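You operate a simulated robot arm through the tools that you are given. There is no shell and no other tool. Be economical: measure what you need, move in short steps, check, and stop when the job is done.

You are at the controls of a simulated two-armed robot. One attempt, no reset.

## Task
Raise and prop the leaf, wipe it clean, lift the pot onto it.
Fine: prop out before you wipe; sticky stain off with the orange cloth, cloth back in its place; both hands on the pot. What is to be rubbed or washed off counts as gone when no trace of it is left.
Where things are to end (x, y in the base frame): grey pot within 0.1 m of [0.97, 0.15].

It is judged by the outcome, as a careful person would: the job done as asked, and still so three seconds after it is handed in. It fails if anything else is knocked over, pushed out of place, dropped, spilled or broken. Flat cloth is picked up by pressing the open fingertips on it (5 to 10 N) and closing them slowly along it; thin cloth reads only 2 to 8 mm in the jaws.

## Robot
Two 7-joint arms with two-finger parallel grippers on one trunk, on a base that drives. Base frame: it is fixed to the floor where the robot stands at the start and does not move with it; the origin is under the middle of the robot, x ahead of it, y to its left, z up. Lengths are in m, angles in rad, forces in N, time in s.
The left shoulder is at the start at [0.07, 0.134, 1.076], the right one opposite. With the tool pointing down near the work surface each hand reaches from about 0.1 to 0.64 m from the robot's upright axis, wherever it stands, measured 20 degrees to its own side. Places, roughly: cart leaf [0.9, 0.1, 0.7]; leaf prop [0.5, 0.2, 0.8]; top of the leaf [0.9, 0.1, 0.7]. Payload 1.57 kg a hand.
The tool frame of a hand sits at the grasp point between the pads (the TCP): z along the fingers, y along the line on which they close. The tips reach 0.03 m beyond it. The gripper opens to 0.08 m. The fingers are 0.017 m wide and 0.012 m thick; the gripper's body (0.04 by 0.082 m) begins 0.08 m behind the TCP.
Orientation is that of the tool frame in the base frame, as [roll, pitch, yaw] about the fixed x, y, z axes, in that order (R = Rz(yaw) Ry(pitch) Rx(roll)). With the fingers straight down and closing along the base's y, the tool's x points along the base's -x, its y along +y and its z along -z.

## Interface
- The arms move only by the tool servo_tool. It takes "left_commands", "right_commands" or both (then of equal length, played together; a hand with none holds still); each is a list of rows, each a list of 7 numbers: the turn, a rotation vector about the base's x, y, z in rad, then the shift along the base's x, y, z in m, then the gripper command, from -1 (fully open) to 1 (shut), values between in proportion. In form: [[rx, ry, rz, tx, ty, tz, jaw], ...]. A call has 1 to 12 rows; each row shifts and turns the commanded pose from where the row before left it. A row lasts 0.2 s, in which the tool goes at most 0.05 m and 0.15 rad; a call with a longer step from one row to the next is refused whole, and so is a gripper value outside its range. Where a pose cannot be reached the arm comes as near as it can. A force on the tool above 40 N (or 10 N above the force at the start of the call, whichever is more), or a blocked arm, ends the call early, and 0.2 s more pass. Each finger travels about 0.153 m/s and halts on what it meets, pressing with about 35 N; the grip force reading is that of the motor and also rises with nothing between the fingers. The clock runs only during rows and for 0.2 s after the last one: add rows that do not move to give the fingers time. The reply holds the time, the measured pose of the TCP, the force on the tool along the base axes, the opening and the grip force, in the units named above and with some noise, with the torque about the TCP (base axes, N m) and any sound that the robot's microphone picked up, and new pictures: "pictures" is both (left out), scene, wrist or none (wrist: the cameras of the hands that moved).
- Cameras (640 x 400 px; columns grow to the right, rows downward): "scene" is now at [0.1275, 0.0244, 1.2895]; the picture's right is [0.30, -0.95, 0.00], its down [-0.67, -0.21, -0.71] and it looks along [0.68, 0.21, -0.71] (base axes); focal length 226 px, centre (320, 200). "left" rides on the left gripper at [0.072, 0.007, -0.122] in its tool frame; the picture's right is [-0.09, 1.00, 0.00], its down [-0.84, -0.08, -0.54] and it looks along [-0.54, -0.05, 0.84] (tool axes); focal length 238 px, centre (320, 200). "right" rides on the right gripper at [0.072, -0.007, -0.122] in its tool frame; the picture's right is [0.09, 1.00, 0.00], its down [-0.84, 0.08, -0.54] and it looks along [-0.54, 0.05, 0.84] (tool axes); focal length 238 px, centre (320, 200). There is no depth. A picture from a camera that has moved, and an enlarged one, comes with that camera's place and axes in the base frame and with its lens.
- raise_lower(by): slides the trunk up (or, below 0, down) by that many m; the arms and the scene camera ride with it, the base frame stays. It gives what a move gives, with no picture.
- roll_base(legs): drives the robot by 1 to 6 legs, each [ahead, left, turn to the left] in m, m and rad, along the robot's own axes; the way and the turn of a leg run together, so that a leg with both is an arc; at most 1.5 m and 3.142 rad a leg. The arms and the cameras ride along, it lands a little off, and it stops where it bumps. It gives what a move gives, and a new picture of the scene camera.
- head_to(pan, tilt): turns the head with the scene camera to pan (to the left, within 1.501 rad either way) and tilt (down, from -0.506 to 1.204), counted from straight ahead of the robot. It gives what a move gives, and a new picture of the scene camera.
- inspect(camera, box): a new picture of the part [left, top, right, bottom] of that camera's present view, enlarged. No time passes.
- hand_in(): hands the job in; it is judged then, once.

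Go step by step. Nothing tells you exact positions but the pictures and the camera data: compare them with the known pose of the tool, close in by small moves and look again before you grip or let go. The budget is 120 turns and 260 pictures, counting those below and the enlarged ones. Unless the task says otherwise, let go and move clear before handing in, and close with one line.

The tools are called after "Request:" as a command line: name --argument value ..., lists and objects as JSON in quotes. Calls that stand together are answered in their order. servo_tool: Moves the arms, as the interface text tells. Its arguments: {"type":"object","properties":{"left_commands":{"type":"array"},"right_commands":{"type":"array"},"pictures":{"type":"string","enum":["both","scene","wrist","none"]}},"required":[]} The other tools are called the same way: raise_lower (by) slides the trunk up or down; roll_base (legs) drives the base; head_to (pan, tilt) turns the head that bears the scene camera; inspect (camera, box) takes an enlarged picture of a part of a camera's view; hand_in () hands the job in.

At the start:

```text
time_s: 0.0
left_tcp_pos: [0.4357, 0.2456, 1.1088]
left_ee_rot: [3.14, 0.002, 3.141]
left_ft_force: [0.3, 0.4, -0.5]
left_torque: [-0.01, 0.0, 0.01]
left_finger_gap: 0.08
left_grip_force: 0.1
right_tcp_pos: [0.4551, -0.1086, 1.0882]
right_ee_rot: [3.14, 0.001, -3.141]
right_ft_force: [-0.5, 0.0, -0.1]
right_torque: [0.0, -0.02, -0.02]
right_finger_gap: 0.0802
right_grip_force: 0.0
trunk travel left (down, up): [-0.65, 0.29]
robot x, y, heading: [0.0027, -0.0021, -0.001]
head pan, tilt: [0.302, 0.784]
```

scene: 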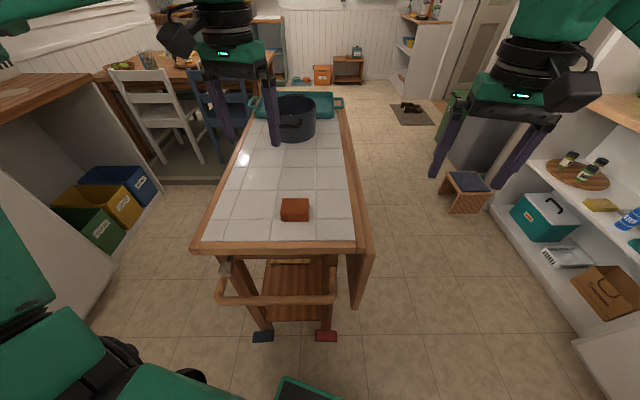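
right: 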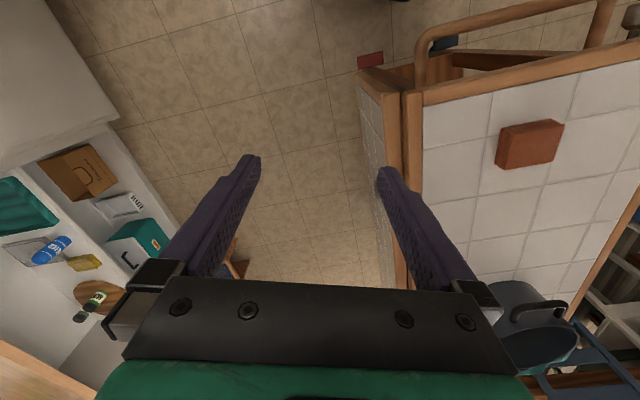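
left: 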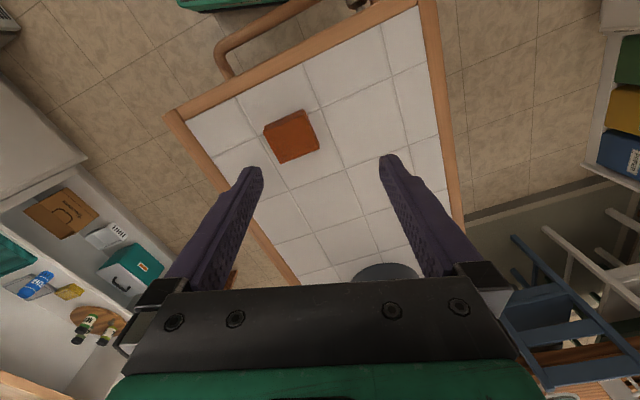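

I see a tiled cart ahead with a block, a pot and a tray on it, and a leaf hanging down its right side. First I'll look closely at the details.

Request:
inspect --camera "scene" --box '[190, 80, 390, 205]'

Request:
inspect --camera "scene" --box '[190, 190, 400, 350]'

Request:
inspect --camera "scene" --box '[480, 130, 640, 330]'

```text
3.20 times, centred on (290, 142) of scene
camera zoom: at [0.1275, 0.0244, 1.2895], right [0.3, -0.95, 0.0], down [-0.67, -0.21, -0.71], along [0.68, 0.21, -0.71], focal length 722 px, centre (416, 384)
```

zoom: 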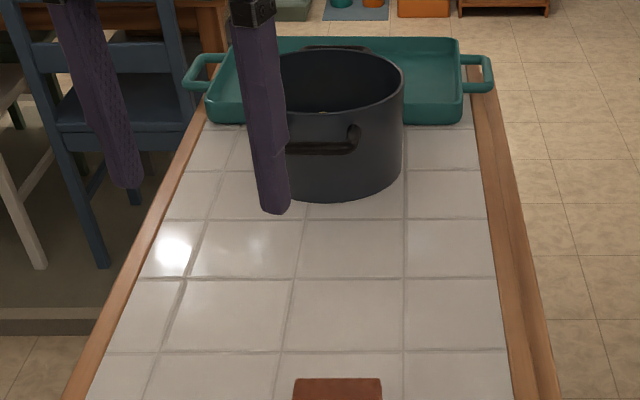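

```text
2.50 times, centred on (295, 270) of scene
camera zoom: at [0.1275, 0.0244, 1.2895], right [0.3, -0.95, 0.0], down [-0.67, -0.21, -0.71], along [0.68, 0.21, -0.71], focal length 564 px, centre (382, 25)
```

zoom: 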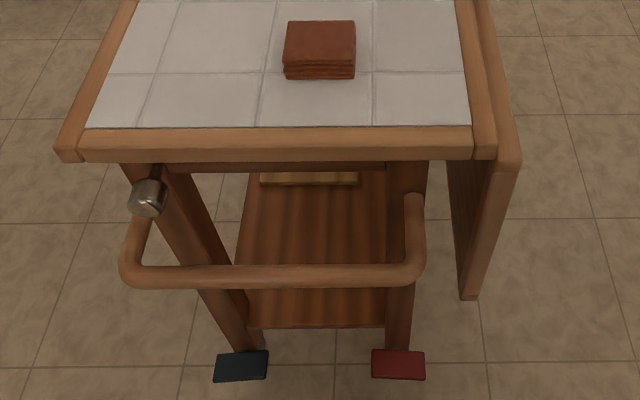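

```text
2.00 times, centred on (560, 230) of scene
camera zoom: at [0.1275, 0.0244, 1.2895], right [0.3, -0.95, 0.0], down [-0.67, -0.21, -0.71], along [0.68, 0.21, -0.71], focal length 451 px, centre (-160, 140)
```

zoom: 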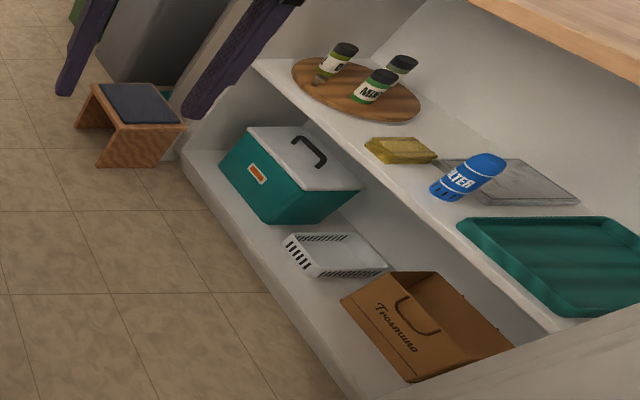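

The folded orange-red stack near the near end is likely the cloth, around (0.47, 0.19, 0.87). A metal knob sits at the near-left end. I'll look closer at it and at the leaf's face.

Request:
inspect --camera "scene" --box '[205, 235, 295, 291]'

Request:
inspect --camera "right" --box '[320, 0, 640, 200]'

Request:
inspect --camera "left" --box '[150, 0, 470, 200]'

```text
7.11 times, centred on (250, 263) of scene
camera zoom: at [0.1275, 0.0244, 1.2895], right [0.3, -0.95, 0.0], down [-0.67, -0.21, -0.71], along [0.68, 0.21, -0.71], focal length 1605 px, centre (818, -248)
```

zoom: 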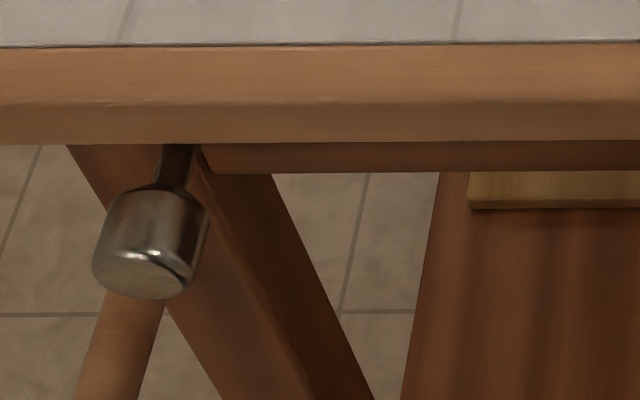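

```text
2.00 times, centred on (480, 100) of right
camera zoom: at [0.3836, -0.1158, 1.21], right [-0.09, 1.0, 0.0], down [0.84, 0.08, 0.54], along [0.54, 0.05, -0.84], focal length 477 px, centre (0, 400)
```

zoom: 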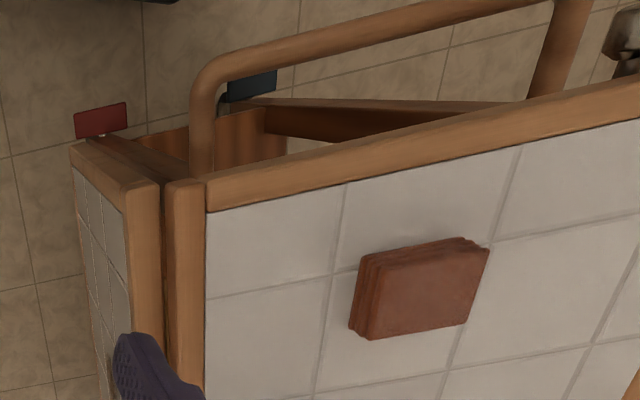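

```text
2.00 times, centred on (310, 100) of left
camera zoom: at [0.3634, 0.2519, 1.2313], right [0.09, 1.0, 0.0], down [0.84, -0.08, 0.54], along [0.54, -0.05, -0.84], focal length 477 px, centre (340, 400)
```

zoom: 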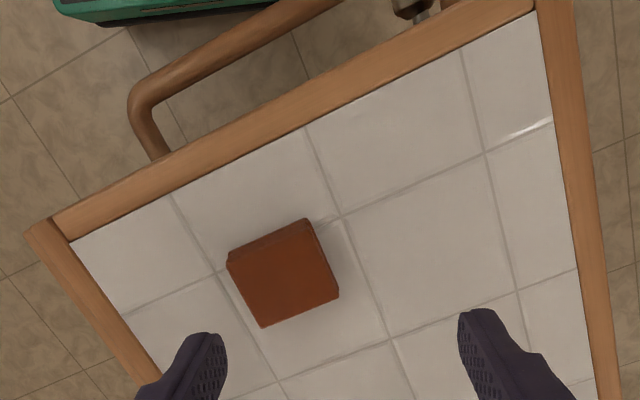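

The knob sits around (0.315, 0.31, 0.80), sticking out of the cart's near end under the top. I'll back off and lower myself to see the underside and the leaf mechanism.

Request:
roll_base --legs '[[-0.4, 0, 0]]'

Request:
raise_lower --by -0.5

Request:
head_to --pan 0.25 --tilt 0.15

```text
time_s: 2.5
left_tcp_pos: [0.0387, 0.2462, 1.1089]
left_ee_rot: [3.141, -0.001, -3.139]
left_ft_force: [-0.1, -0.2, -0.5]
left_torque: [-0.02, -0.02, 0.01]
left_finger_gap: 0.0801
left_grip_force: 0.0
right_tcp_pos: [0.0575, -0.1084, 1.0884]
right_ee_rot: [3.14, -0.001, -3.138]
right_ft_force: [1.3, -0.4, -0.5]
right_torque: [0.03, -0.02, -0.02]
right_finger_gap: 0.0798
right_grip_force: 0.0
trunk travel left (down, up): [-0.65, 0.29]
robot x, y, heading: [-0.401, -0.0005, -0.003]
head pan, tilt: [0.302, 0.784]
camera scene: at [-0.2701, 0.0244, 1.2894], right [0.3, -0.95, 0.0], down [-0.67, -0.21, -0.71], along [0.68, 0.21, -0.71], focal length 226 px, centre (320, 200)
```

scene: 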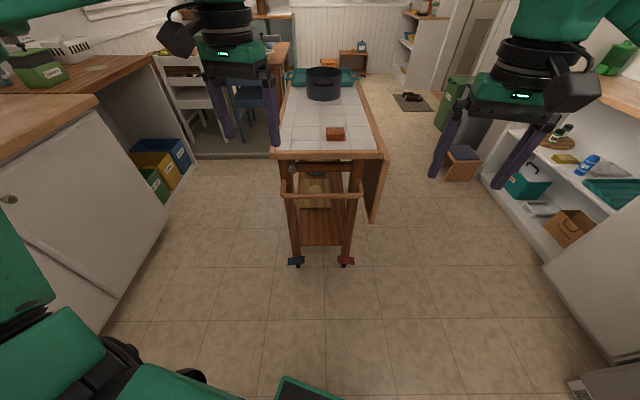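

```text
refused: -0.5 is not a number from -0.4 to 0.4
```

```text
time_s: 3.5
left_tcp_pos: [0.0377, 0.2457, 1.1087]
left_ee_rot: [3.14, 0.0, -3.14]
left_ft_force: [-0.4, -0.4, 0.6]
left_torque: [-0.01, -0.01, 0.02]
left_finger_gap: 0.0802
left_grip_force: 0.1
right_tcp_pos: [0.0575, -0.108, 1.0876]
right_ee_rot: [-3.14, 0.0, -3.14]
right_ft_force: [0.3, 0.4, -0.2]
right_torque: [0.02, 0.0, 0.0]
right_finger_gap: 0.0802
right_grip_force: 0.1
trunk travel left (down, up): [-0.65, 0.29]
robot x, y, heading: [-0.3977, -0.0022, 0.002]
head pan, tilt: [0.25, 0.15]
camera scene: at [-0.2584, 0.0231, 1.3465], right [0.25, -0.97, 0.0], down [-0.15, -0.04, -0.99], along [0.96, 0.25, -0.15], focal length 226 px, centre (320, 200)
```

scene: 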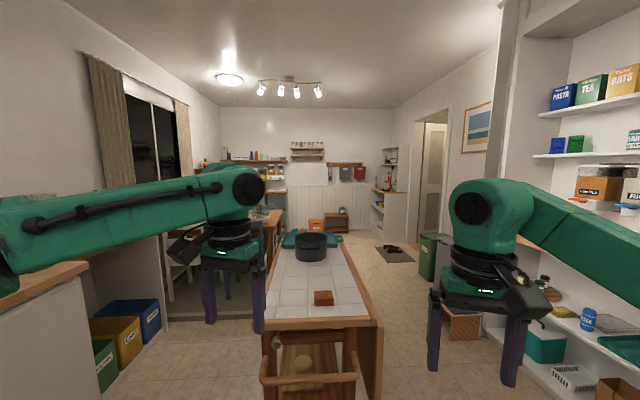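

The cart stands on casters, with brake-like pedals, so I must not push it. I'll lower the trunk to look underneath.

Request:
raise_lower --by -0.4

Request:
inspect --camera "scene" --box '[200, 80, 440, 230]'

Request:
head_to --pan 0.25 --tilt 0.3

```text
time_s: 7.3
left_tcp_pos: [0.0374, 0.2452, 0.7091]
left_ee_rot: [3.141, 0.001, -3.139]
left_ft_force: [1.1, 0.7, -0.5]
left_torque: [-0.01, 0.0, 0.02]
left_finger_gap: 0.0802
left_grip_force: 0.1
right_tcp_pos: [0.0574, -0.109, 0.688]
right_ee_rot: [3.141, -0.001, -3.139]
right_ft_force: [0.9, -0.5, 0.0]
right_torque: [0.03, 0.0, 0.0]
right_finger_gap: 0.0798
right_grip_force: 0.0
trunk travel left (down, up): [-0.25, 0.69]
robot x, y, heading: [-0.3995, 0.0005, 0.002]
head pan, tilt: [0.25, 0.15]
```

```text
2.67 times, centred on (320, 155) of scene
camera zoom: at [-0.2588, 0.0231, 0.9466], right [0.25, -0.97, 0.0], down [-0.14, -0.04, -0.99], along [0.96, 0.25, -0.15], focal length 602 px, centre (320, 320)
```

zoom: 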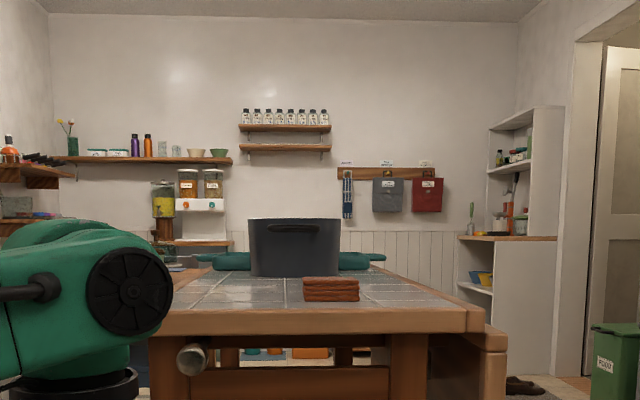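

```text
time_s: 8.0
left_tcp_pos: [0.0373, 0.2454, 0.7096]
left_ee_rot: [3.141, -0.001, -3.141]
left_ft_force: [0.2, -0.1, 0.9]
left_torque: [-0.01, 0.01, -0.01]
left_finger_gap: 0.0799
left_grip_force: 0.0
right_tcp_pos: [0.0571, -0.1085, 0.6878]
right_ee_rot: [-3.14, -0.001, -3.141]
right_ft_force: [0.1, 0.4, 0.1]
right_torque: [0.01, 0.0, 0.0]
right_finger_gap: 0.0802
right_grip_force: 0.0
trunk travel left (down, up): [-0.25, 0.69]
robot x, y, heading: [-0.3966, -0.0003, -0.002]
head pan, tilt: [0.25, 0.3]
camera scene: at [-0.2581, 0.0232, 0.9326], right [0.25, -0.97, 0.0], down [-0.29, -0.07, -0.96], along [0.93, 0.24, -0.3], focal length 226 px, centre (320, 200)
```

scene: 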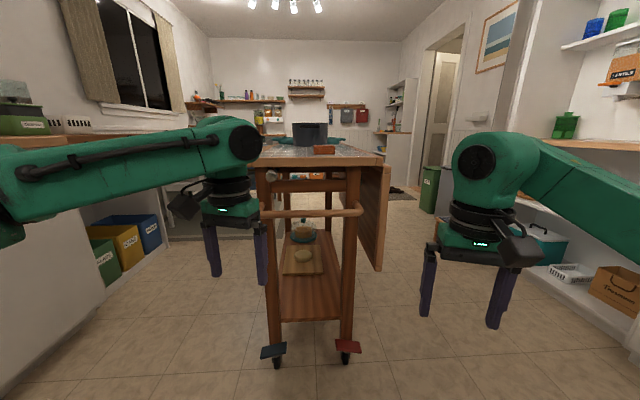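

Request:
inspect --camera "scene" --box '[248, 130, 408, 230]'

Request:
inspect --camera "scene" --box '[240, 320, 380, 400]'

```text
4.00 times, centred on (328, 180) of scene
camera zoom: at [-0.2581, 0.0232, 0.9326], right [0.25, -0.97, 0.0], down [-0.29, -0.07, -0.96], along [0.93, 0.24, -0.3], focal length 903 px, centre (288, 280)
```

zoom: 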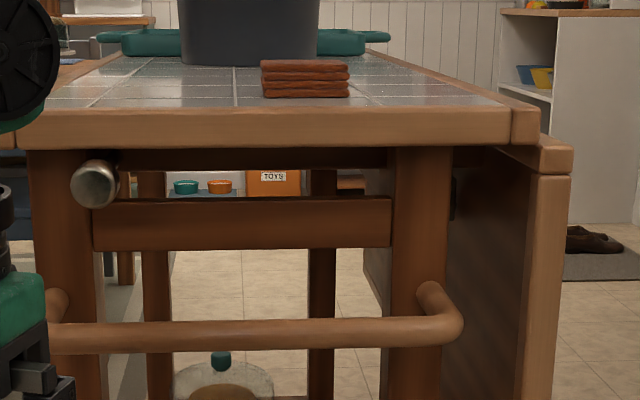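

```text
4.57 times, centred on (310, 360) of scene
camera zoom: at [-0.2581, 0.0232, 0.9326], right [0.25, -0.97, 0.0], down [-0.29, -0.07, -0.96], along [0.93, 0.24, -0.3], focal length 1032 px, centre (366, -531)
```

zoom: 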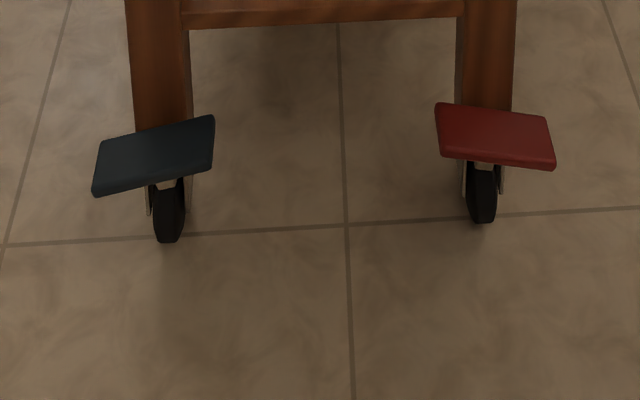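

The knob is a pull rod along the cart's axis (heading about 0.3). I'll raise the trunk a bit and stand aligned with the cart, so the right hand can take the leaf's near edge and the left can take the knob.

Request:
raise_lower --by 0.25

Request:
roll_base --legs '[[0, 0, 0.3], [0.1, -0.13, 0]]'

Request:
servo_tool --right_commands '[[0.045, -0.143, 0, 0, 0, 0, -1], [0.045, -0.143, 0, 0, 0, 0, -1], [0.045, -0.143, 0, 0, 0, 0, -1], [0.045, -0.143, 0, 0, 0, 0, -1], [0.045, -0.143, 0, 0, 0, 0, -1], [0.045, -0.143, 0, 0, 0, 0, -1], [0.045, -0.143, 0, 0, 0, 0, -1], [0.045, -0.143, 0, 0, 0, 0, -1], [0.045, -0.143, 0, 0, 0, 0, -1], [0.045, -0.143, 0, 0, 0, 0, -1]]'

```text
time_s: 10.6
left_tcp_pos: [0.0376, 0.2462, 0.9587]
left_ee_rot: [3.141, -0.001, -3.14]
left_ft_force: [-0.3, 0.1, -0.5]
left_torque: [0.01, -0.03, -0.02]
left_finger_gap: 0.0797
left_grip_force: 0.1
right_tcp_pos: [0.0577, -0.109, 0.9381]
right_ee_rot: [3.142, 0.0, -3.14]
right_ft_force: [0.0, 0.5, 0.8]
right_torque: [0.07, 0.05, -0.02]
right_finger_gap: 0.0799
right_grip_force: 0.1
trunk travel left (down, up): [-0.5, 0.44]
robot x, y, heading: [-0.3957, 0.0018, -0.0]
head pan, tilt: [0.25, 0.3]
```

```text
time_s: 13.0
left_tcp_pos: [0.0789, 0.2692, 0.958]
left_ee_rot: [3.141, 0.0, -2.839]
left_ft_force: [-0.6, -0.8, -0.5]
left_torque: [0.0, 0.01, 0.01]
left_finger_gap: 0.0799
left_grip_force: 0.0
right_tcp_pos: [0.2034, -0.0635, 0.9384]
right_ee_rot: [-3.141, 0.0, -2.839]
right_ft_force: [0.2, -0.5, 0.0]
right_torque: [-0.01, -0.02, 0.0]
right_finger_gap: 0.0801
right_grip_force: 0.1
trunk travel left (down, up): [-0.5, 0.44]
robot x, y, heading: [-0.2667, -0.088, 0.304]
head pan, tilt: [0.25, 0.3]
camera scene: at [-0.1374, -0.0303, 1.1826], right [0.52, -0.85, 0.0], down [-0.25, -0.15, -0.96], along [0.81, 0.5, -0.3], focal length 226 px, centre (320, 200)
```

scene: 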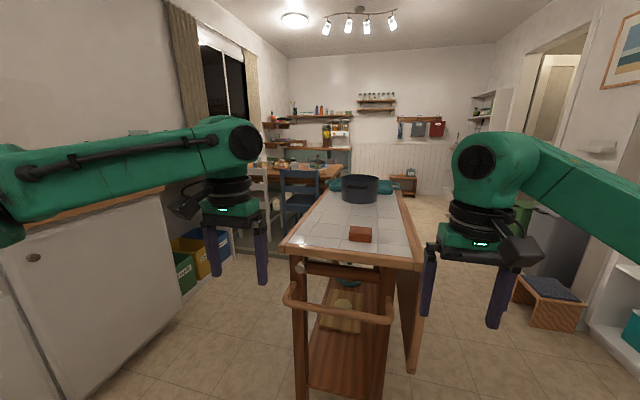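

```text
time_s: 15.2
left_tcp_pos: [0.0778, 0.2702, 0.9594]
left_ee_rot: [-3.139, 0.0, -2.84]
left_ft_force: [-0.6, 1.0, 0.6]
left_torque: [0.04, -0.03, 0.01]
left_finger_gap: 0.0802
left_grip_force: 0.0
right_tcp_pos: [0.1955, -0.0522, 0.9383]
right_ee_rot: [3.097, 1.474, -2.856]
right_ft_force: [0.6, 0.1, 0.0]
right_torque: [-0.02, -0.02, -0.05]
right_finger_gap: 0.0799
right_grip_force: 0.0
right hand out of reach, approached as far as the arm can: row 10
trunk travel left (down, up): [-0.5, 0.44]
robot x, y, heading: [-0.2657, -0.0948, 0.297]
head pan, tilt: [0.25, 0.3]
camera scene: at [-0.1391, -0.0286, 1.1827], right [0.52, -0.85, 0.0], down [-0.25, -0.16, -0.96], along [0.81, 0.5, -0.3], focal length 226 px, centre (320, 200)
camera right: at [0.0768, -0.1005, 0.8785], right [-0.33, 0.94, -0.09], down [-0.46, -0.08, 0.89], along [0.82, 0.34, 0.46], focal length 238 px, centre (320, 200)
```

scene: 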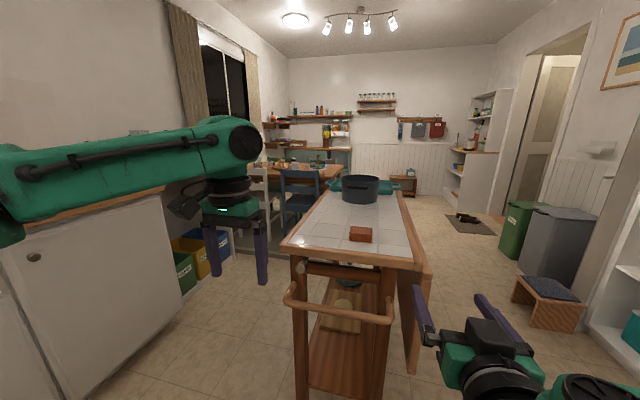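
right: 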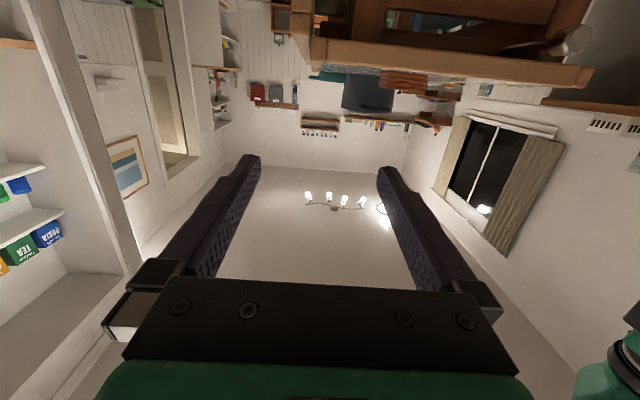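

The right hand now points along the cart. I'll lower it to about z 0.62 to look under the top and at the leaf's inner side.

Request:
servo_tool --right_commands '[[0, 0, 0, 0, 0, -0.05, -1], [0, 0, 0, 0, 0, -0.05, -1], [0, 0, 0, 0, 0, -0.05, -1], [0, 0, 0, 0, 0, -0.05, -1], [0, 0, 0, 0, 0, -0.05, -1], [0, 0, 0, 0.01, 0, -0.05, -1], [0, 0, 0, 0.02, 0, 0, -1]]'

Request:
inspect --camera "right" --box '[200, 0, 640, 275]'

```text
refused: row 6 steps farther than a row can; nothing moved
```

```text
1.45 times, centred on (420, 138) of right
camera zoom: at [0.0768, -0.1005, 0.8785], right [-0.33, 0.94, -0.09], down [-0.46, -0.08, 0.89], along [0.82, 0.34, 0.46], focal length 347 px, centre (174, 291)
```

zoom: 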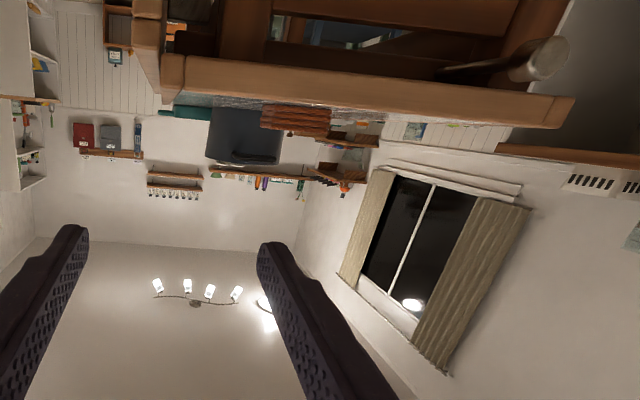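

Request:
servo_tool --right_commands '[[0, 0, 0, 0, 0, -0.05, -1], [0, 0, 0, 0, 0, -0.05, -1], [0, 0, 0, 0, 0, -0.05, -1], [0, 0, 0, 0, 0, -0.05, -1], [0, 0, 0, 0, 0, -0.05, -1], [0, 0, 0, 0.01, 0, -0.04, -1], [0, 0, 0, 0.02, 0, 0, -1]]'

Request:
inspect --camera "right" --box '[160, 0, 640, 300]'

```text
time_s: 16.8
left_tcp_pos: [0.0791, 0.2695, 0.9588]
left_ee_rot: [3.141, 0.0, -2.84]
left_ft_force: [0.0, -1.0, -0.6]
left_torque: [-0.03, 0.01, 0.01]
left_finger_gap: 0.0798
left_grip_force: 0.0
right_tcp_pos: [0.2162, -0.0377, 0.7093]
right_ee_rot: [3.09, 1.495, -2.891]
right_ft_force: [0.1, 0.5, -0.5]
right_torque: [0.01, -0.01, -0.02]
right_finger_gap: 0.0802
right_grip_force: 0.0
right hand out of reach, approached as far as the arm can: row 1, 6, 7
trunk travel left (down, up): [-0.5, 0.44]
robot x, y, heading: [-0.265, -0.0935, 0.3]
head pan, tilt: [0.25, 0.3]
camera scene: at [-0.1379, -0.0302, 1.1826], right [0.52, -0.85, 0.0], down [-0.25, -0.15, -0.96], along [0.81, 0.5, -0.3], focal length 226 px, centre (320, 200)
camera right: at [0.0967, -0.082, 0.6461], right [-0.3, 0.95, -0.09], down [-0.48, -0.07, 0.87], along [0.82, 0.31, 0.48], focal length 238 px, centre (320, 200)
```

scene: 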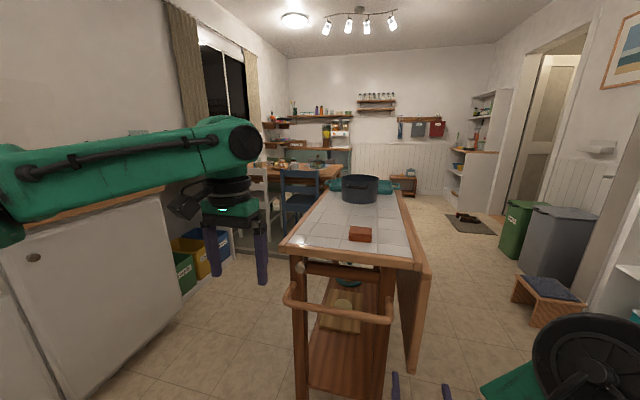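
right: 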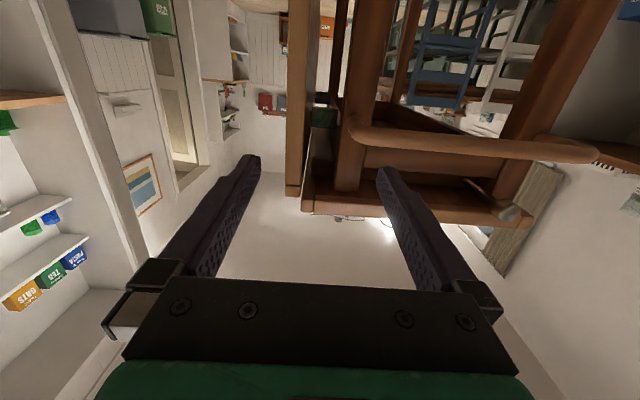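

```text
1.33 times, centred on (400, 150) of right
camera zoom: at [0.0967, -0.082, 0.6461], right [-0.3, 0.95, -0.09], down [-0.48, -0.07, 0.87], along [0.82, 0.31, 0.48], focal length 318 px, centre (213, 267)
```

zoom: 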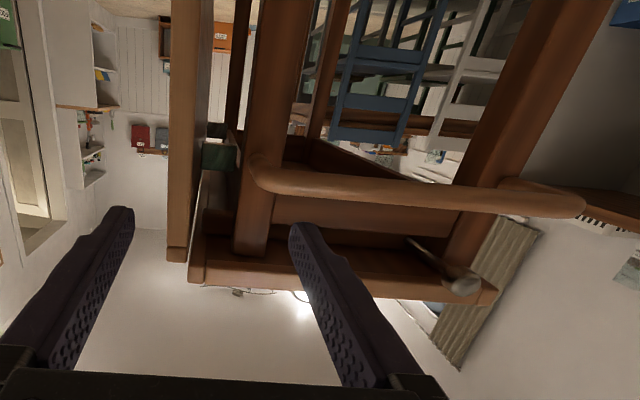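

Request:
inspect --camera "right" --box '[270, 70, 400, 220]'

Request:
inspect --camera "right" --box '[420, 120, 580, 240]'

```text
2.67 times, centred on (335, 145) of right
camera zoom: at [0.0967, -0.082, 0.6461], right [-0.3, 0.95, -0.09], down [-0.48, -0.07, 0.87], along [0.82, 0.31, 0.48], focal length 636 px, centre (280, 347)
```

zoom: 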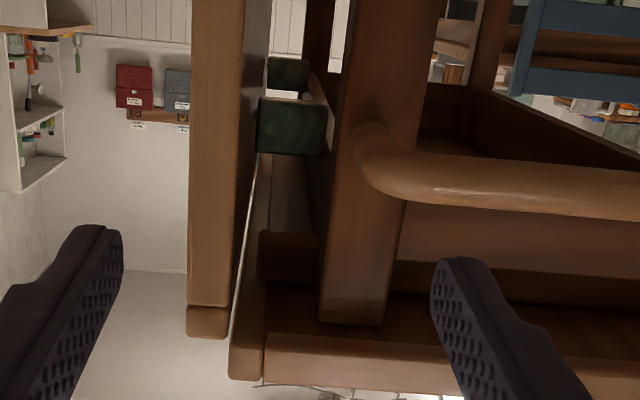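

```text
3.33 times, centred on (500, 180) of right
camera zoom: at [0.0967, -0.082, 0.6461], right [-0.3, 0.95, -0.09], down [-0.48, -0.07, 0.87], along [0.82, 0.31, 0.48], focal length 794 px, centre (-280, 267)
```

zoom: 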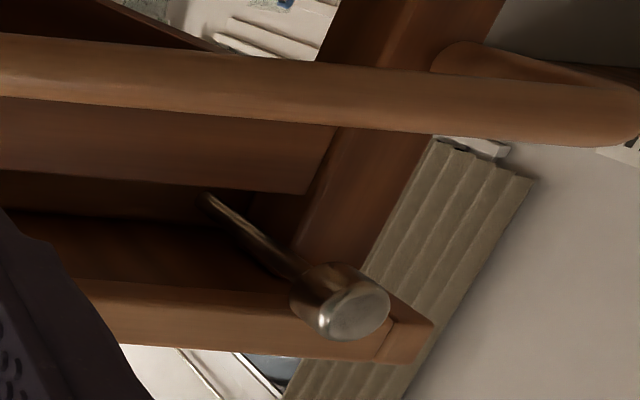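

Green catch blocks sit between cart and leaf, and the leaf hangs from about z 0.85 down to 0.46 near (0.44, 0.0). I'll drive a little closer, then set the right hand in front of the leaf's near edge, low down.

Request:
servo_tool --right_commands '[[0, 0, 0, 0.022, -0.008, -0.033, -1], [0.011, -0.035, 0, 0.022, 0, -0.033, -1], [0.011, -0.035, 0, 0.022, 0, -0.033, -1], [0, 0, 0, 0.022, 0, -0.033, -1], [0, 0, 0, 0.022, 0, -0.033, -1], [0, 0, 0, 0.0, 0, -0.03, -1], [0, 0, 0, 0, 0, 0, -1]]'

Request:
inspect --camera "right" --box '[220, 0, 500, 220]'

Request:
inspect --camera "scene" --box '[340, 230, 500, 400]'

```text
time_s: 18.4
left_tcp_pos: [0.0776, 0.2689, 0.9594]
left_ee_rot: [-3.142, -0.001, -2.838]
left_ft_force: [-0.3, -0.5, 0.2]
left_torque: [-0.03, -0.02, -0.03]
left_finger_gap: 0.0801
left_grip_force: 0.0
right_tcp_pos: [0.2345, 0.0623, 0.6483]
right_ee_rot: [2.351, 1.566, 2.651]
right_ft_force: [-0.2, 0.9, 1.0]
right_torque: [0.02, -0.01, -0.01]
right_finger_gap: 0.0801
right_grip_force: 0.0
right hand out of reach, approached as far as the arm can: row 1, 2, 3, 4, 5, 6
trunk travel left (down, up): [-0.5, 0.44]
robot x, y, heading: [-0.2631, -0.0969, 0.3]
head pan, tilt: [0.25, 0.3]
camera scene: at [-0.1377, -0.0302, 1.1826], right [0.52, -0.85, 0.0], down [-0.25, -0.15, -0.96], along [0.81, 0.5, -0.3], focal length 226 px, centre (320, 200)
camera right: at [0.1197, 0.0187, 0.5771], right [-0.29, 0.95, -0.09], down [-0.54, -0.09, 0.84], along [0.79, 0.29, 0.54], focal length 238 px, centre (320, 200)
```

scene: 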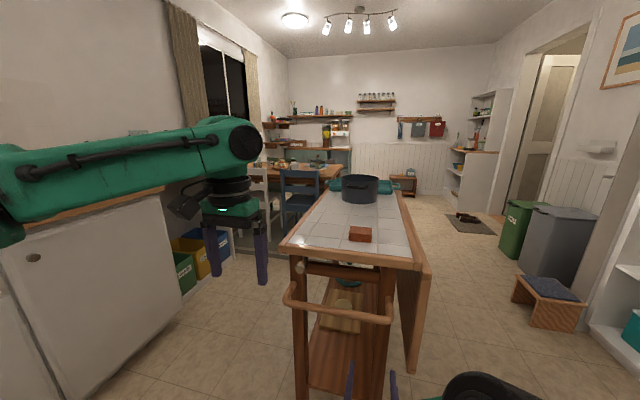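
right: 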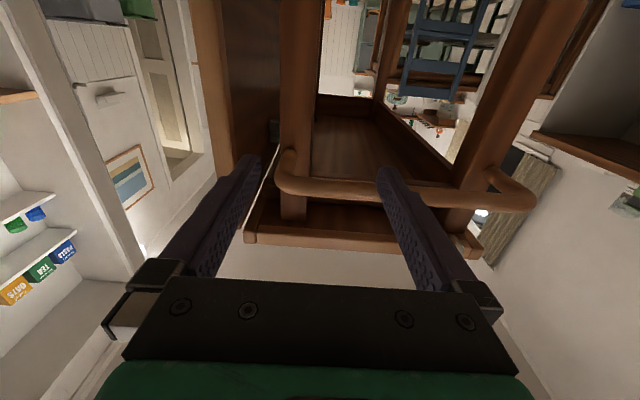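

```text
1.82 times, centred on (360, 110) of right
camera zoom: at [0.1197, 0.0187, 0.5771], right [-0.29, 0.95, -0.09], down [-0.54, -0.09, 0.84], along [0.79, 0.29, 0.54], focal length 433 px, centre (247, 364)
```

zoom: 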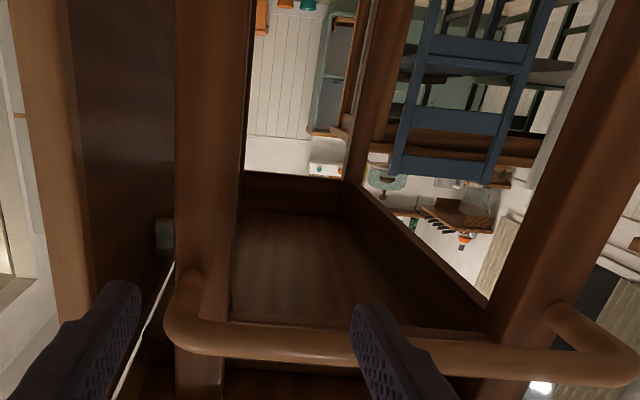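

```text
2.35 times, centred on (420, 315) of scene
camera zoom: at [-0.1377, -0.0302, 1.1826], right [0.52, -0.85, 0.0], down [-0.25, -0.15, -0.96], along [0.81, 0.5, -0.3], focal length 531 px, centre (85, -71)
```

zoom: 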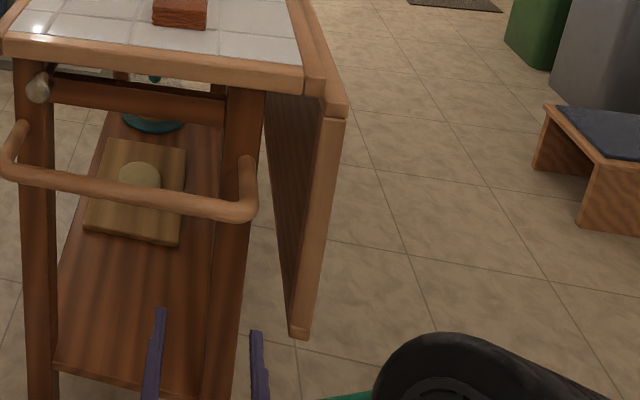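

The level hand is awkward for the arm this low. I'll go back to a hand pitched about 45° down-forward and shift it to the right, clear of the handle.

Request:
servo_tool --right_commands '[[-0.042, 0.134, 0, -0.01, -0.03, 0.01, -1], [-0.042, 0.134, 0, 0, -0.03, 0.01, -1], [-0.042, 0.134, 0, 0, -0.03, 0.01, -1], [-0.042, 0.134, 0, 0, -0.03, 0.01, -1], [-0.042, 0.134, 0, 0.01, -0.03, 0.0, -1], [0, 0, 0, 0, 0, 0, -1], [0, 0, 0, 0, 0, 0, -1]]'

```text
time_s: 20.0
left_tcp_pos: [0.0783, 0.2699, 0.9593]
left_ee_rot: [3.14, 0.0, -2.838]
left_ft_force: [-0.1, 0.3, -0.9]
left_torque: [0.0, -0.02, -0.01]
left_finger_gap: 0.0801
left_grip_force: 0.1
right_tcp_pos: [0.2331, -0.0885, 0.6882]
right_ee_rot: [3.136, 0.869, -2.843]
right_ft_force: [0.4, -0.1, 0.1]
right_torque: [0.03, 0.0, 0.02]
right_finger_gap: 0.0801
right_grip_force: 0.0
trunk travel left (down, up): [-0.5, 0.44]
robot x, y, heading: [-0.2655, -0.093, 0.303]
head pan, tilt: [0.25, 0.3]
camera scene: at [-0.1375, -0.0308, 1.1826], right [0.52, -0.85, 0.0], down [-0.25, -0.15, -0.96], along [0.81, 0.5, -0.3], focal length 226 px, centre (320, 200)
camera right: at [0.1027, -0.1376, 0.7128], right [-0.35, 0.93, -0.07], down [0.1, 0.11, 0.99], along [0.93, 0.34, -0.13], focal length 238 px, centre (320, 200)
```

scene: 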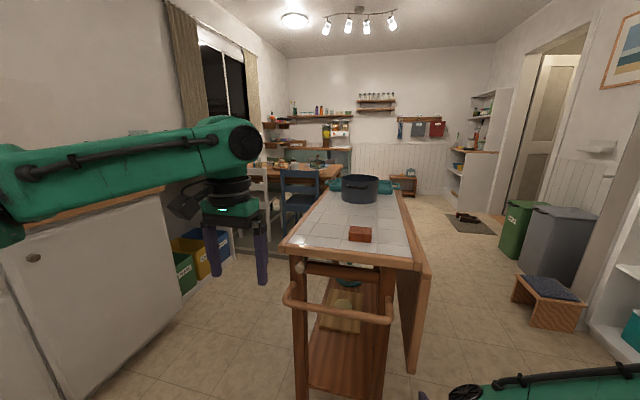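
right: 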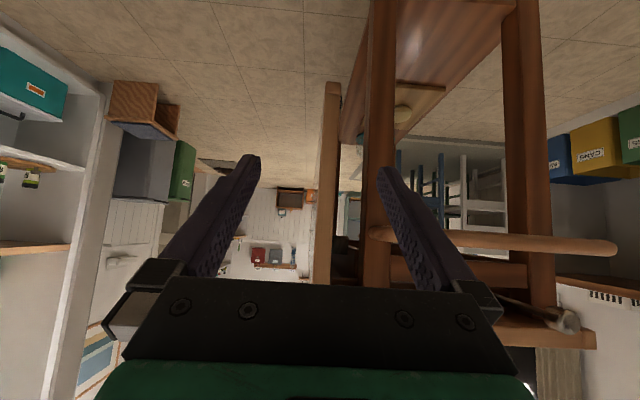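

The hand reaches this pose well, and the leaf edge is at about (0.44, −0.005), bottom at z 0.47. I'll half close the jaws and approach the leaf edge.

Request:
servo_tool --right_commands '[[0, 0, 0, 0.034, 0.0146, -0.02, -0.25], [0, 0, 0, 0.034, 0.0146, -0.02, -0.25], [0, 0, 0, 0.034, 0.0146, -0.02, -0.25], [0, 0, 0, 0.034, 0.0146, -0.02, -0.25], [0, 0, 0, 0, 0, 0, -0.25]]'

Request:
inspect --camera "scene" --box '[350, 240, 490, 400]'

Request:
inspect --camera "right" --box '[200, 0, 440, 290]'

```text
time_s: 21.2
left_tcp_pos: [0.0777, 0.2692, 0.9597]
left_ee_rot: [3.14, 0.0, -2.84]
left_ft_force: [0.1, 0.8, -0.3]
left_torque: [0.0, 0.01, -0.01]
left_finger_gap: 0.0801
left_grip_force: 0.0
right_tcp_pos: [0.3708, -0.0308, 0.6088]
right_ee_rot: [3.135, 0.87, -2.842]
right_ft_force: [0.5, -0.4, 0.2]
right_torque: [-0.02, 0.02, -0.02]
right_finger_gap: 0.0498
right_grip_force: 0.1
trunk travel left (down, up): [-0.5, 0.44]
robot x, y, heading: [-0.2649, -0.0954, 0.299]
head pan, tilt: [0.25, 0.3]
camera scene: at [-0.1384, -0.0303, 1.1827], right [0.52, -0.85, 0.0], down [-0.25, -0.15, -0.96], along [0.81, 0.5, -0.3], focal length 226 px, centre (320, 200)
camera right: at [0.2393, -0.0792, 0.6323], right [-0.35, 0.93, -0.07], down [0.1, 0.11, 0.99], along [0.93, 0.34, -0.13], focal length 238 px, centre (320, 200)
```

scene: 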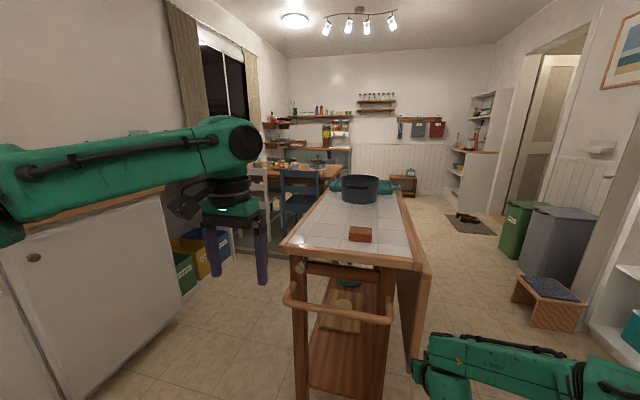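
right: 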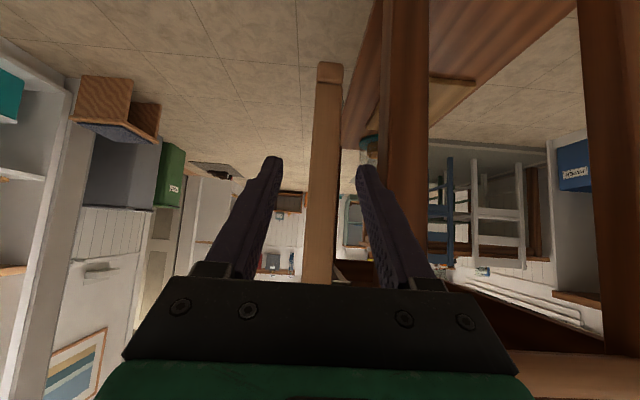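

```text
2.50 times, centred on (420, 320) of scene
camera zoom: at [-0.1384, -0.0303, 1.1827], right [0.52, -0.85, 0.0], down [-0.25, -0.15, -0.96], along [0.81, 0.5, -0.3], focal length 564 px, centre (70, -100)
```

zoom: 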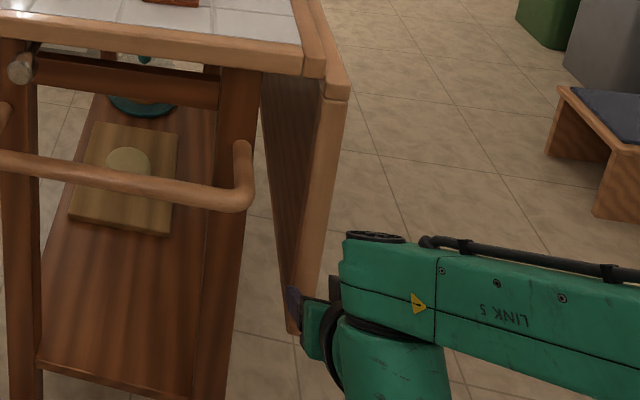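

```text
1.38 times, centred on (320, 145) of right
camera zoom: at [0.2393, -0.0792, 0.6323], right [-0.35, 0.93, -0.07], down [0.1, 0.11, 0.99], along [0.93, 0.34, -0.13], focal length 329 px, centre (320, 276)
```

zoom: 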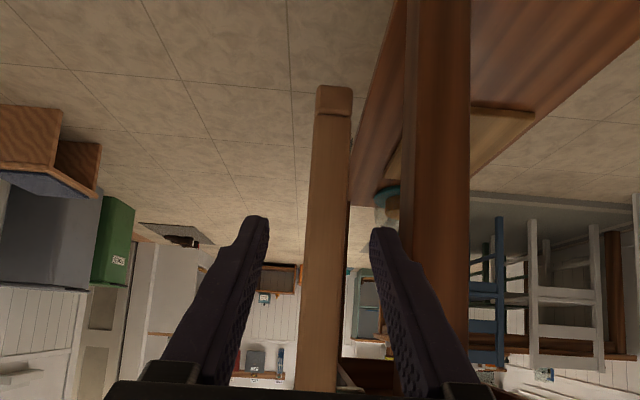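

Leaf lies centred between the fingers. I'll insert along the cart axis and close the jaws loosely around it.

Request:
servo_tool --right_commands '[[0, 0, 0, 0.029, 0.009, -0.014, -0.25], [0, 0, 0, 0.029, 0.009, -0.014, -0.25], [0, 0, 0, 0.029, 0.009, -0.014, -0.25], [0, 0, 0, 0, 0, 0, -0.1], [0, 0, 0, 0, 0, 0, 0.05], [0, 0, 0, 0, 0, 0, 0.1]]'

Request:
inspect --camera "right" --box '[200, 0, 440, 290]'

```text
time_s: 22.6
left_tcp_pos: [0.0788, 0.2696, 0.9577]
left_ee_rot: [3.14, 0.002, -2.839]
left_ft_force: [-0.6, -0.3, 0.2]
left_torque: [-0.04, 0.01, 0.0]
left_finger_gap: 0.0801
left_grip_force: 0.0
right_tcp_pos: [0.4485, -0.0068, 0.5703]
right_ee_rot: [3.136, 0.869, -2.843]
right_ft_force: [-0.5, 1.1, -0.7]
right_torque: [0.01, 0.0, 0.04]
right_finger_gap: 0.0372
right_grip_force: 0.8
right hand out of reach, approached as far as the arm can: row 3
trunk travel left (down, up): [-0.5, 0.44]
robot x, y, heading: [-0.2648, -0.0949, 0.301]
head pan, tilt: [0.25, 0.3]
camera scene: at [-0.1377, -0.0299, 1.1825], right [0.52, -0.85, 0.0], down [-0.25, -0.15, -0.96], along [0.81, 0.5, -0.3], focal length 226 px, centre (320, 200)
camera right: at [0.316, -0.055, 0.5948], right [-0.35, 0.93, -0.07], down [0.1, 0.11, 0.99], along [0.93, 0.34, -0.13], focal length 238 px, centre (320, 200)
```

scene: 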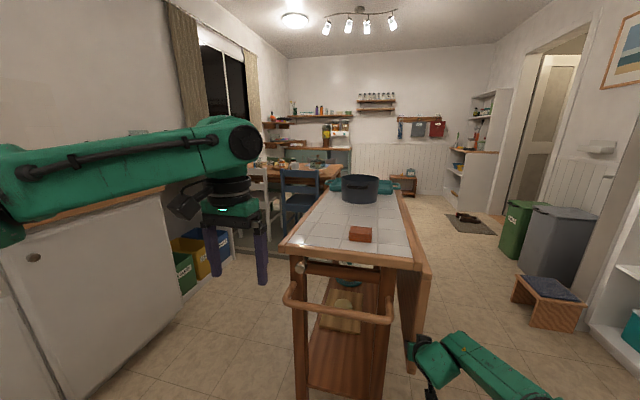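
right: 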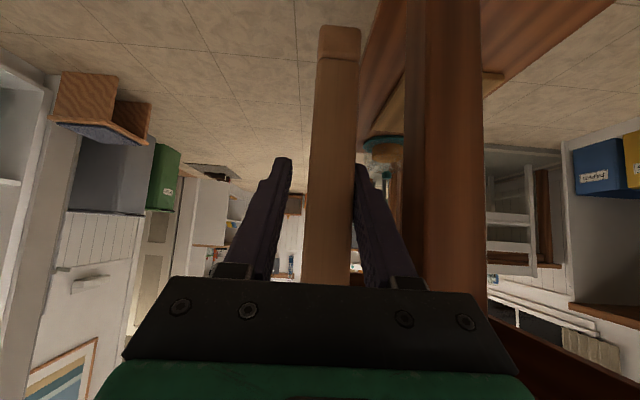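

```text
1.38 times, centred on (320, 145) of right
camera zoom: at [0.316, -0.055, 0.5948], right [-0.35, 0.93, -0.07], down [0.1, 0.11, 0.99], along [0.93, 0.34, -0.13], focal length 329 px, centre (320, 276)
```

zoom: 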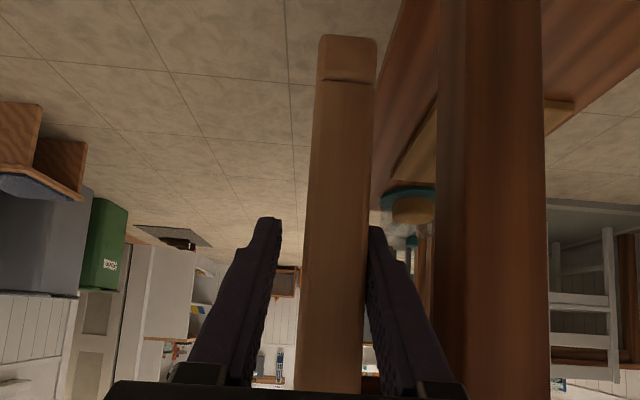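

Well placed, but the arm is at its limit. I'll retract the hand 0.12, drive 0.13 closer, and re-approach.

Request:
servo_tool --right_commands '[[0, 0, 0, 0, 0, 0, -0.25], [0, 0, 0, -0.035, -0.012, 0.01, -0.25], [0, 0, 0, -0.035, -0.012, 0.01, -0.25], [0, 0, 0, -0.035, -0.012, 0.01, -0.25], [0, 0, 0, -0.01, -0.003, 0, -0.25]]' --pictures "none"

Request:
roll_base --legs '[[0.13, 0, 0]]'

Request:
inspect --camera "right" --box '[200, 0, 440, 290]'

```text
time_s: 23.8
left_tcp_pos: [0.0782, 0.2694, 0.9592]
left_ee_rot: [-3.14, 0.0, -2.841]
left_ft_force: [0.4, -0.4, 0.0]
left_torque: [-0.02, -0.01, -0.02]
left_finger_gap: 0.0801
left_grip_force: 0.1
right_tcp_pos: [0.3332, -0.045, 0.6033]
right_ee_rot: [3.139, 0.871, -2.846]
right_ft_force: [-0.2, -0.6, -0.1]
right_torque: [0.01, 0.03, -0.01]
right_finger_gap: 0.0502
right_grip_force: 0.1
trunk travel left (down, up): [-0.5, 0.44]
robot x, y, heading: [-0.2651, -0.092, 0.304]
head pan, tilt: [0.25, 0.3]
```

```text
time_s: 25.1
left_tcp_pos: [0.2025, 0.3069, 0.9577]
left_ee_rot: [3.142, 0.0, -2.842]
left_ft_force: [-0.2, -0.4, 0.4]
left_torque: [-0.01, 0.01, -0.03]
left_finger_gap: 0.0803
left_grip_force: 0.1
right_tcp_pos: [0.455, -0.0068, 0.6017]
right_ee_rot: [3.136, 0.869, -2.844]
right_ft_force: [-0.9, 0.1, 0.3]
right_torque: [0.01, -0.02, 0.0]
right_finger_gap: 0.0498
right_grip_force: 0.0
trunk travel left (down, up): [-0.5, 0.44]
robot x, y, heading: [-0.1396, -0.0576, 0.297]
head pan, tilt: [0.25, 0.3]
camera scene: at [-0.0144, 0.0082, 1.1825], right [0.52, -0.85, 0.0], down [-0.25, -0.15, -0.96], along [0.81, 0.5, -0.3], focal length 226 px, centre (320, 200)
```

scene: 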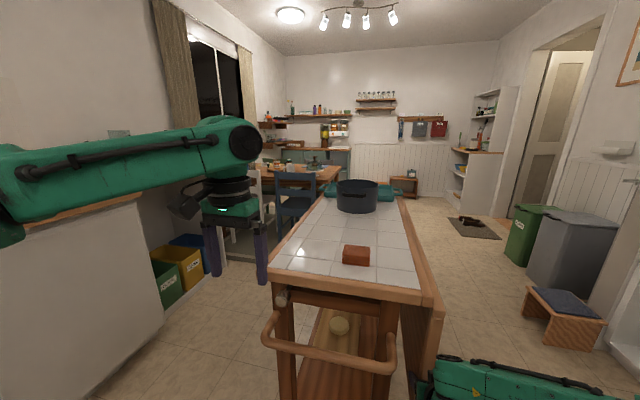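

```text
1.38 times, centred on (320, 145) of right
camera zoom: at [0.3236, -0.0555, 0.6251], right [-0.35, 0.93, -0.07], down [0.1, 0.11, 0.99], along [0.93, 0.34, -0.13], focal length 329 px, centre (320, 276)
```

zoom: 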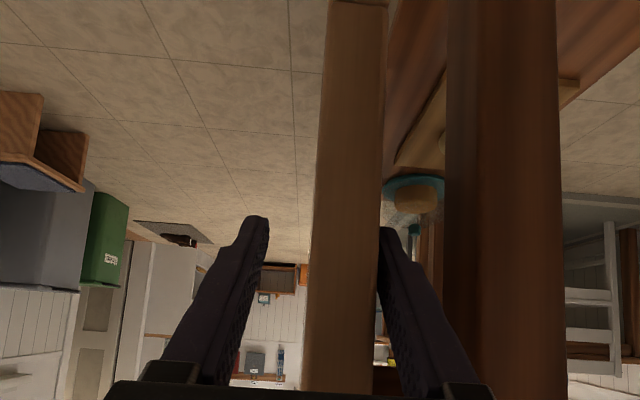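

The leaf is between the fingers. I'll lower to z 0.55, close loosely, and start swinging the leaf out along its arc.

Request:
servo_tool --right_commands '[[0, 0, 0, -0.0015, 0.005, 0, -0.25], [0, 0, 0, 0, 0, -0.03, -0.25], [0, 0, 0, 0, 0, -0.02, 0], [0, 0, 0, 0, 0, 0, 0.05], [0, 0, 0, 0, 0, 0, 0.05], [-0.1366, -0.0425, 0, 0.0113, -0.0363, 0.0049, 0.05], [-0.1366, -0.0425, 0, 0.011, -0.0353, 0.0102, 0.05], [-0.1366, -0.0425, 0, 0.0104, -0.0333, 0.0153, 0.05], [0, 0, 0, 0, 0, 0, 0.05]]'

```text
time_s: 27.1
left_tcp_pos: [0.2005, 0.3071, 0.9578]
left_ee_rot: [3.141, 0.0, -2.84]
left_ft_force: [-0.7, -0.2, 0.3]
left_torque: [-0.04, 0.01, 0.03]
left_finger_gap: 0.08
left_grip_force: 0.0
right_tcp_pos: [0.4849, -0.1067, 0.5829]
right_ee_rot: [-2.525, 0.769, -2.383]
right_ft_force: [-1.5, 3.4, -1.2]
right_torque: [0.09, 0.06, 0.11]
right_finger_gap: 0.0419
right_grip_force: 2.3
trunk travel left (down, up): [-0.5, 0.44]
robot x, y, heading: [-0.145, -0.0503, 0.305]
head pan, tilt: [0.25, 0.3]
camera scene: at [-0.0149, 0.0088, 1.1825], right [0.52, -0.85, 0.0], down [-0.25, -0.16, -0.96], along [0.81, 0.5, -0.3], focal length 226 px, centre (320, 200)
camera right: at [0.3517, -0.1454, 0.6069], right [-0.32, 0.82, -0.48], down [-0.02, 0.5, 0.87], along [0.95, 0.29, -0.14], focal length 238 px, centre (320, 200)
```

scene: 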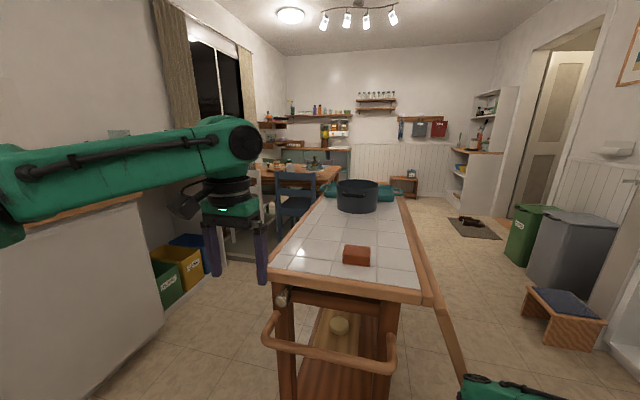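
right: 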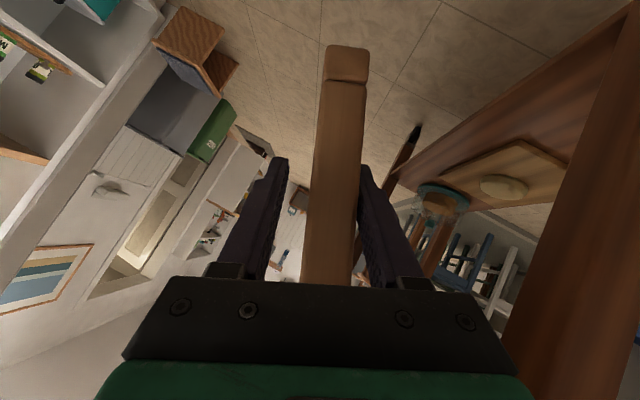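

The leaf swings nicely with light force. Continuing the arc to horizontal.

Request:
servo_tool --right_commands '[[-0.1366, -0.0425, 0, 0.0097, -0.0311, 0.0202, 0.05], [-0.1366, -0.0425, 0, 0.0087, -0.0281, 0.0247, 0.05], [-0.1366, -0.0425, 0, 0.0076, -0.0244, 0.0286, 0.05], [-0.1366, -0.0425, 0, 0.0063, -0.0202, 0.0319, 0.05], [-0.1366, -0.0425, 0, 0.0049, -0.0157, 0.0343, 0.05], [-0.1366, -0.0425, 0, 0.0034, -0.0108, 0.0368, 0.05], [0, 0, 0, 0, 0, 0, 0.05]]'

```text
time_s: 28.7
left_tcp_pos: [0.2018, 0.307, 0.9594]
left_ee_rot: [-3.141, -0.001, -2.842]
left_ft_force: [0.7, -0.3, 0.1]
left_torque: [0.01, -0.02, -0.01]
left_finger_gap: 0.0801
left_grip_force: 0.0
right_tcp_pos: [0.5261, -0.2376, 0.7592]
right_ee_rot: [-1.755, 0.216, -1.99]
right_ft_force: [-0.6, 0.0, 0.1]
right_torque: [0.02, 0.0, 0.02]
right_finger_gap: 0.0384
right_grip_force: 0.0
trunk travel left (down, up): [-0.5, 0.44]
robot x, y, heading: [-0.1401, -0.0596, 0.302]
head pan, tilt: [0.25, 0.3]
camera scene: at [-0.0147, 0.0079, 1.1827], right [0.52, -0.85, 0.0], down [-0.25, -0.15, -0.96], along [0.81, 0.5, -0.3], focal length 226 px, centre (320, 200)
camera right: at [0.3875, -0.2601, 0.7726], right [-0.12, 0.18, -0.98], down [-0.17, 0.96, 0.2], along [0.98, 0.19, -0.08], focal length 238 px, centre (320, 200)
```

scene: 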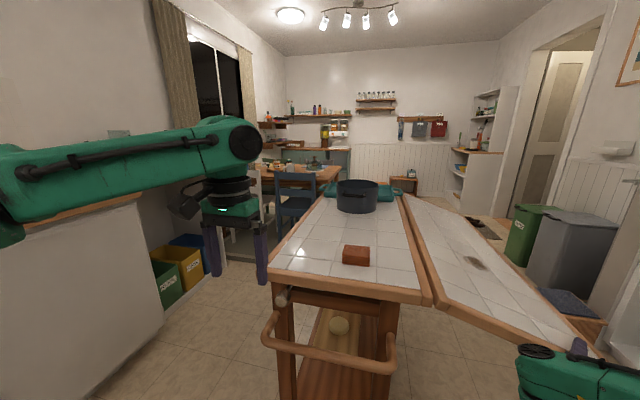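
right: 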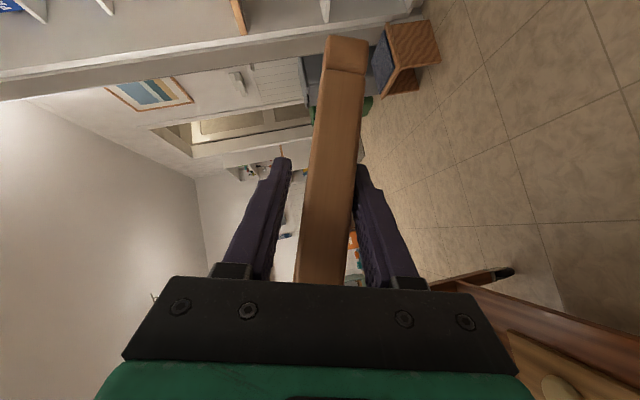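

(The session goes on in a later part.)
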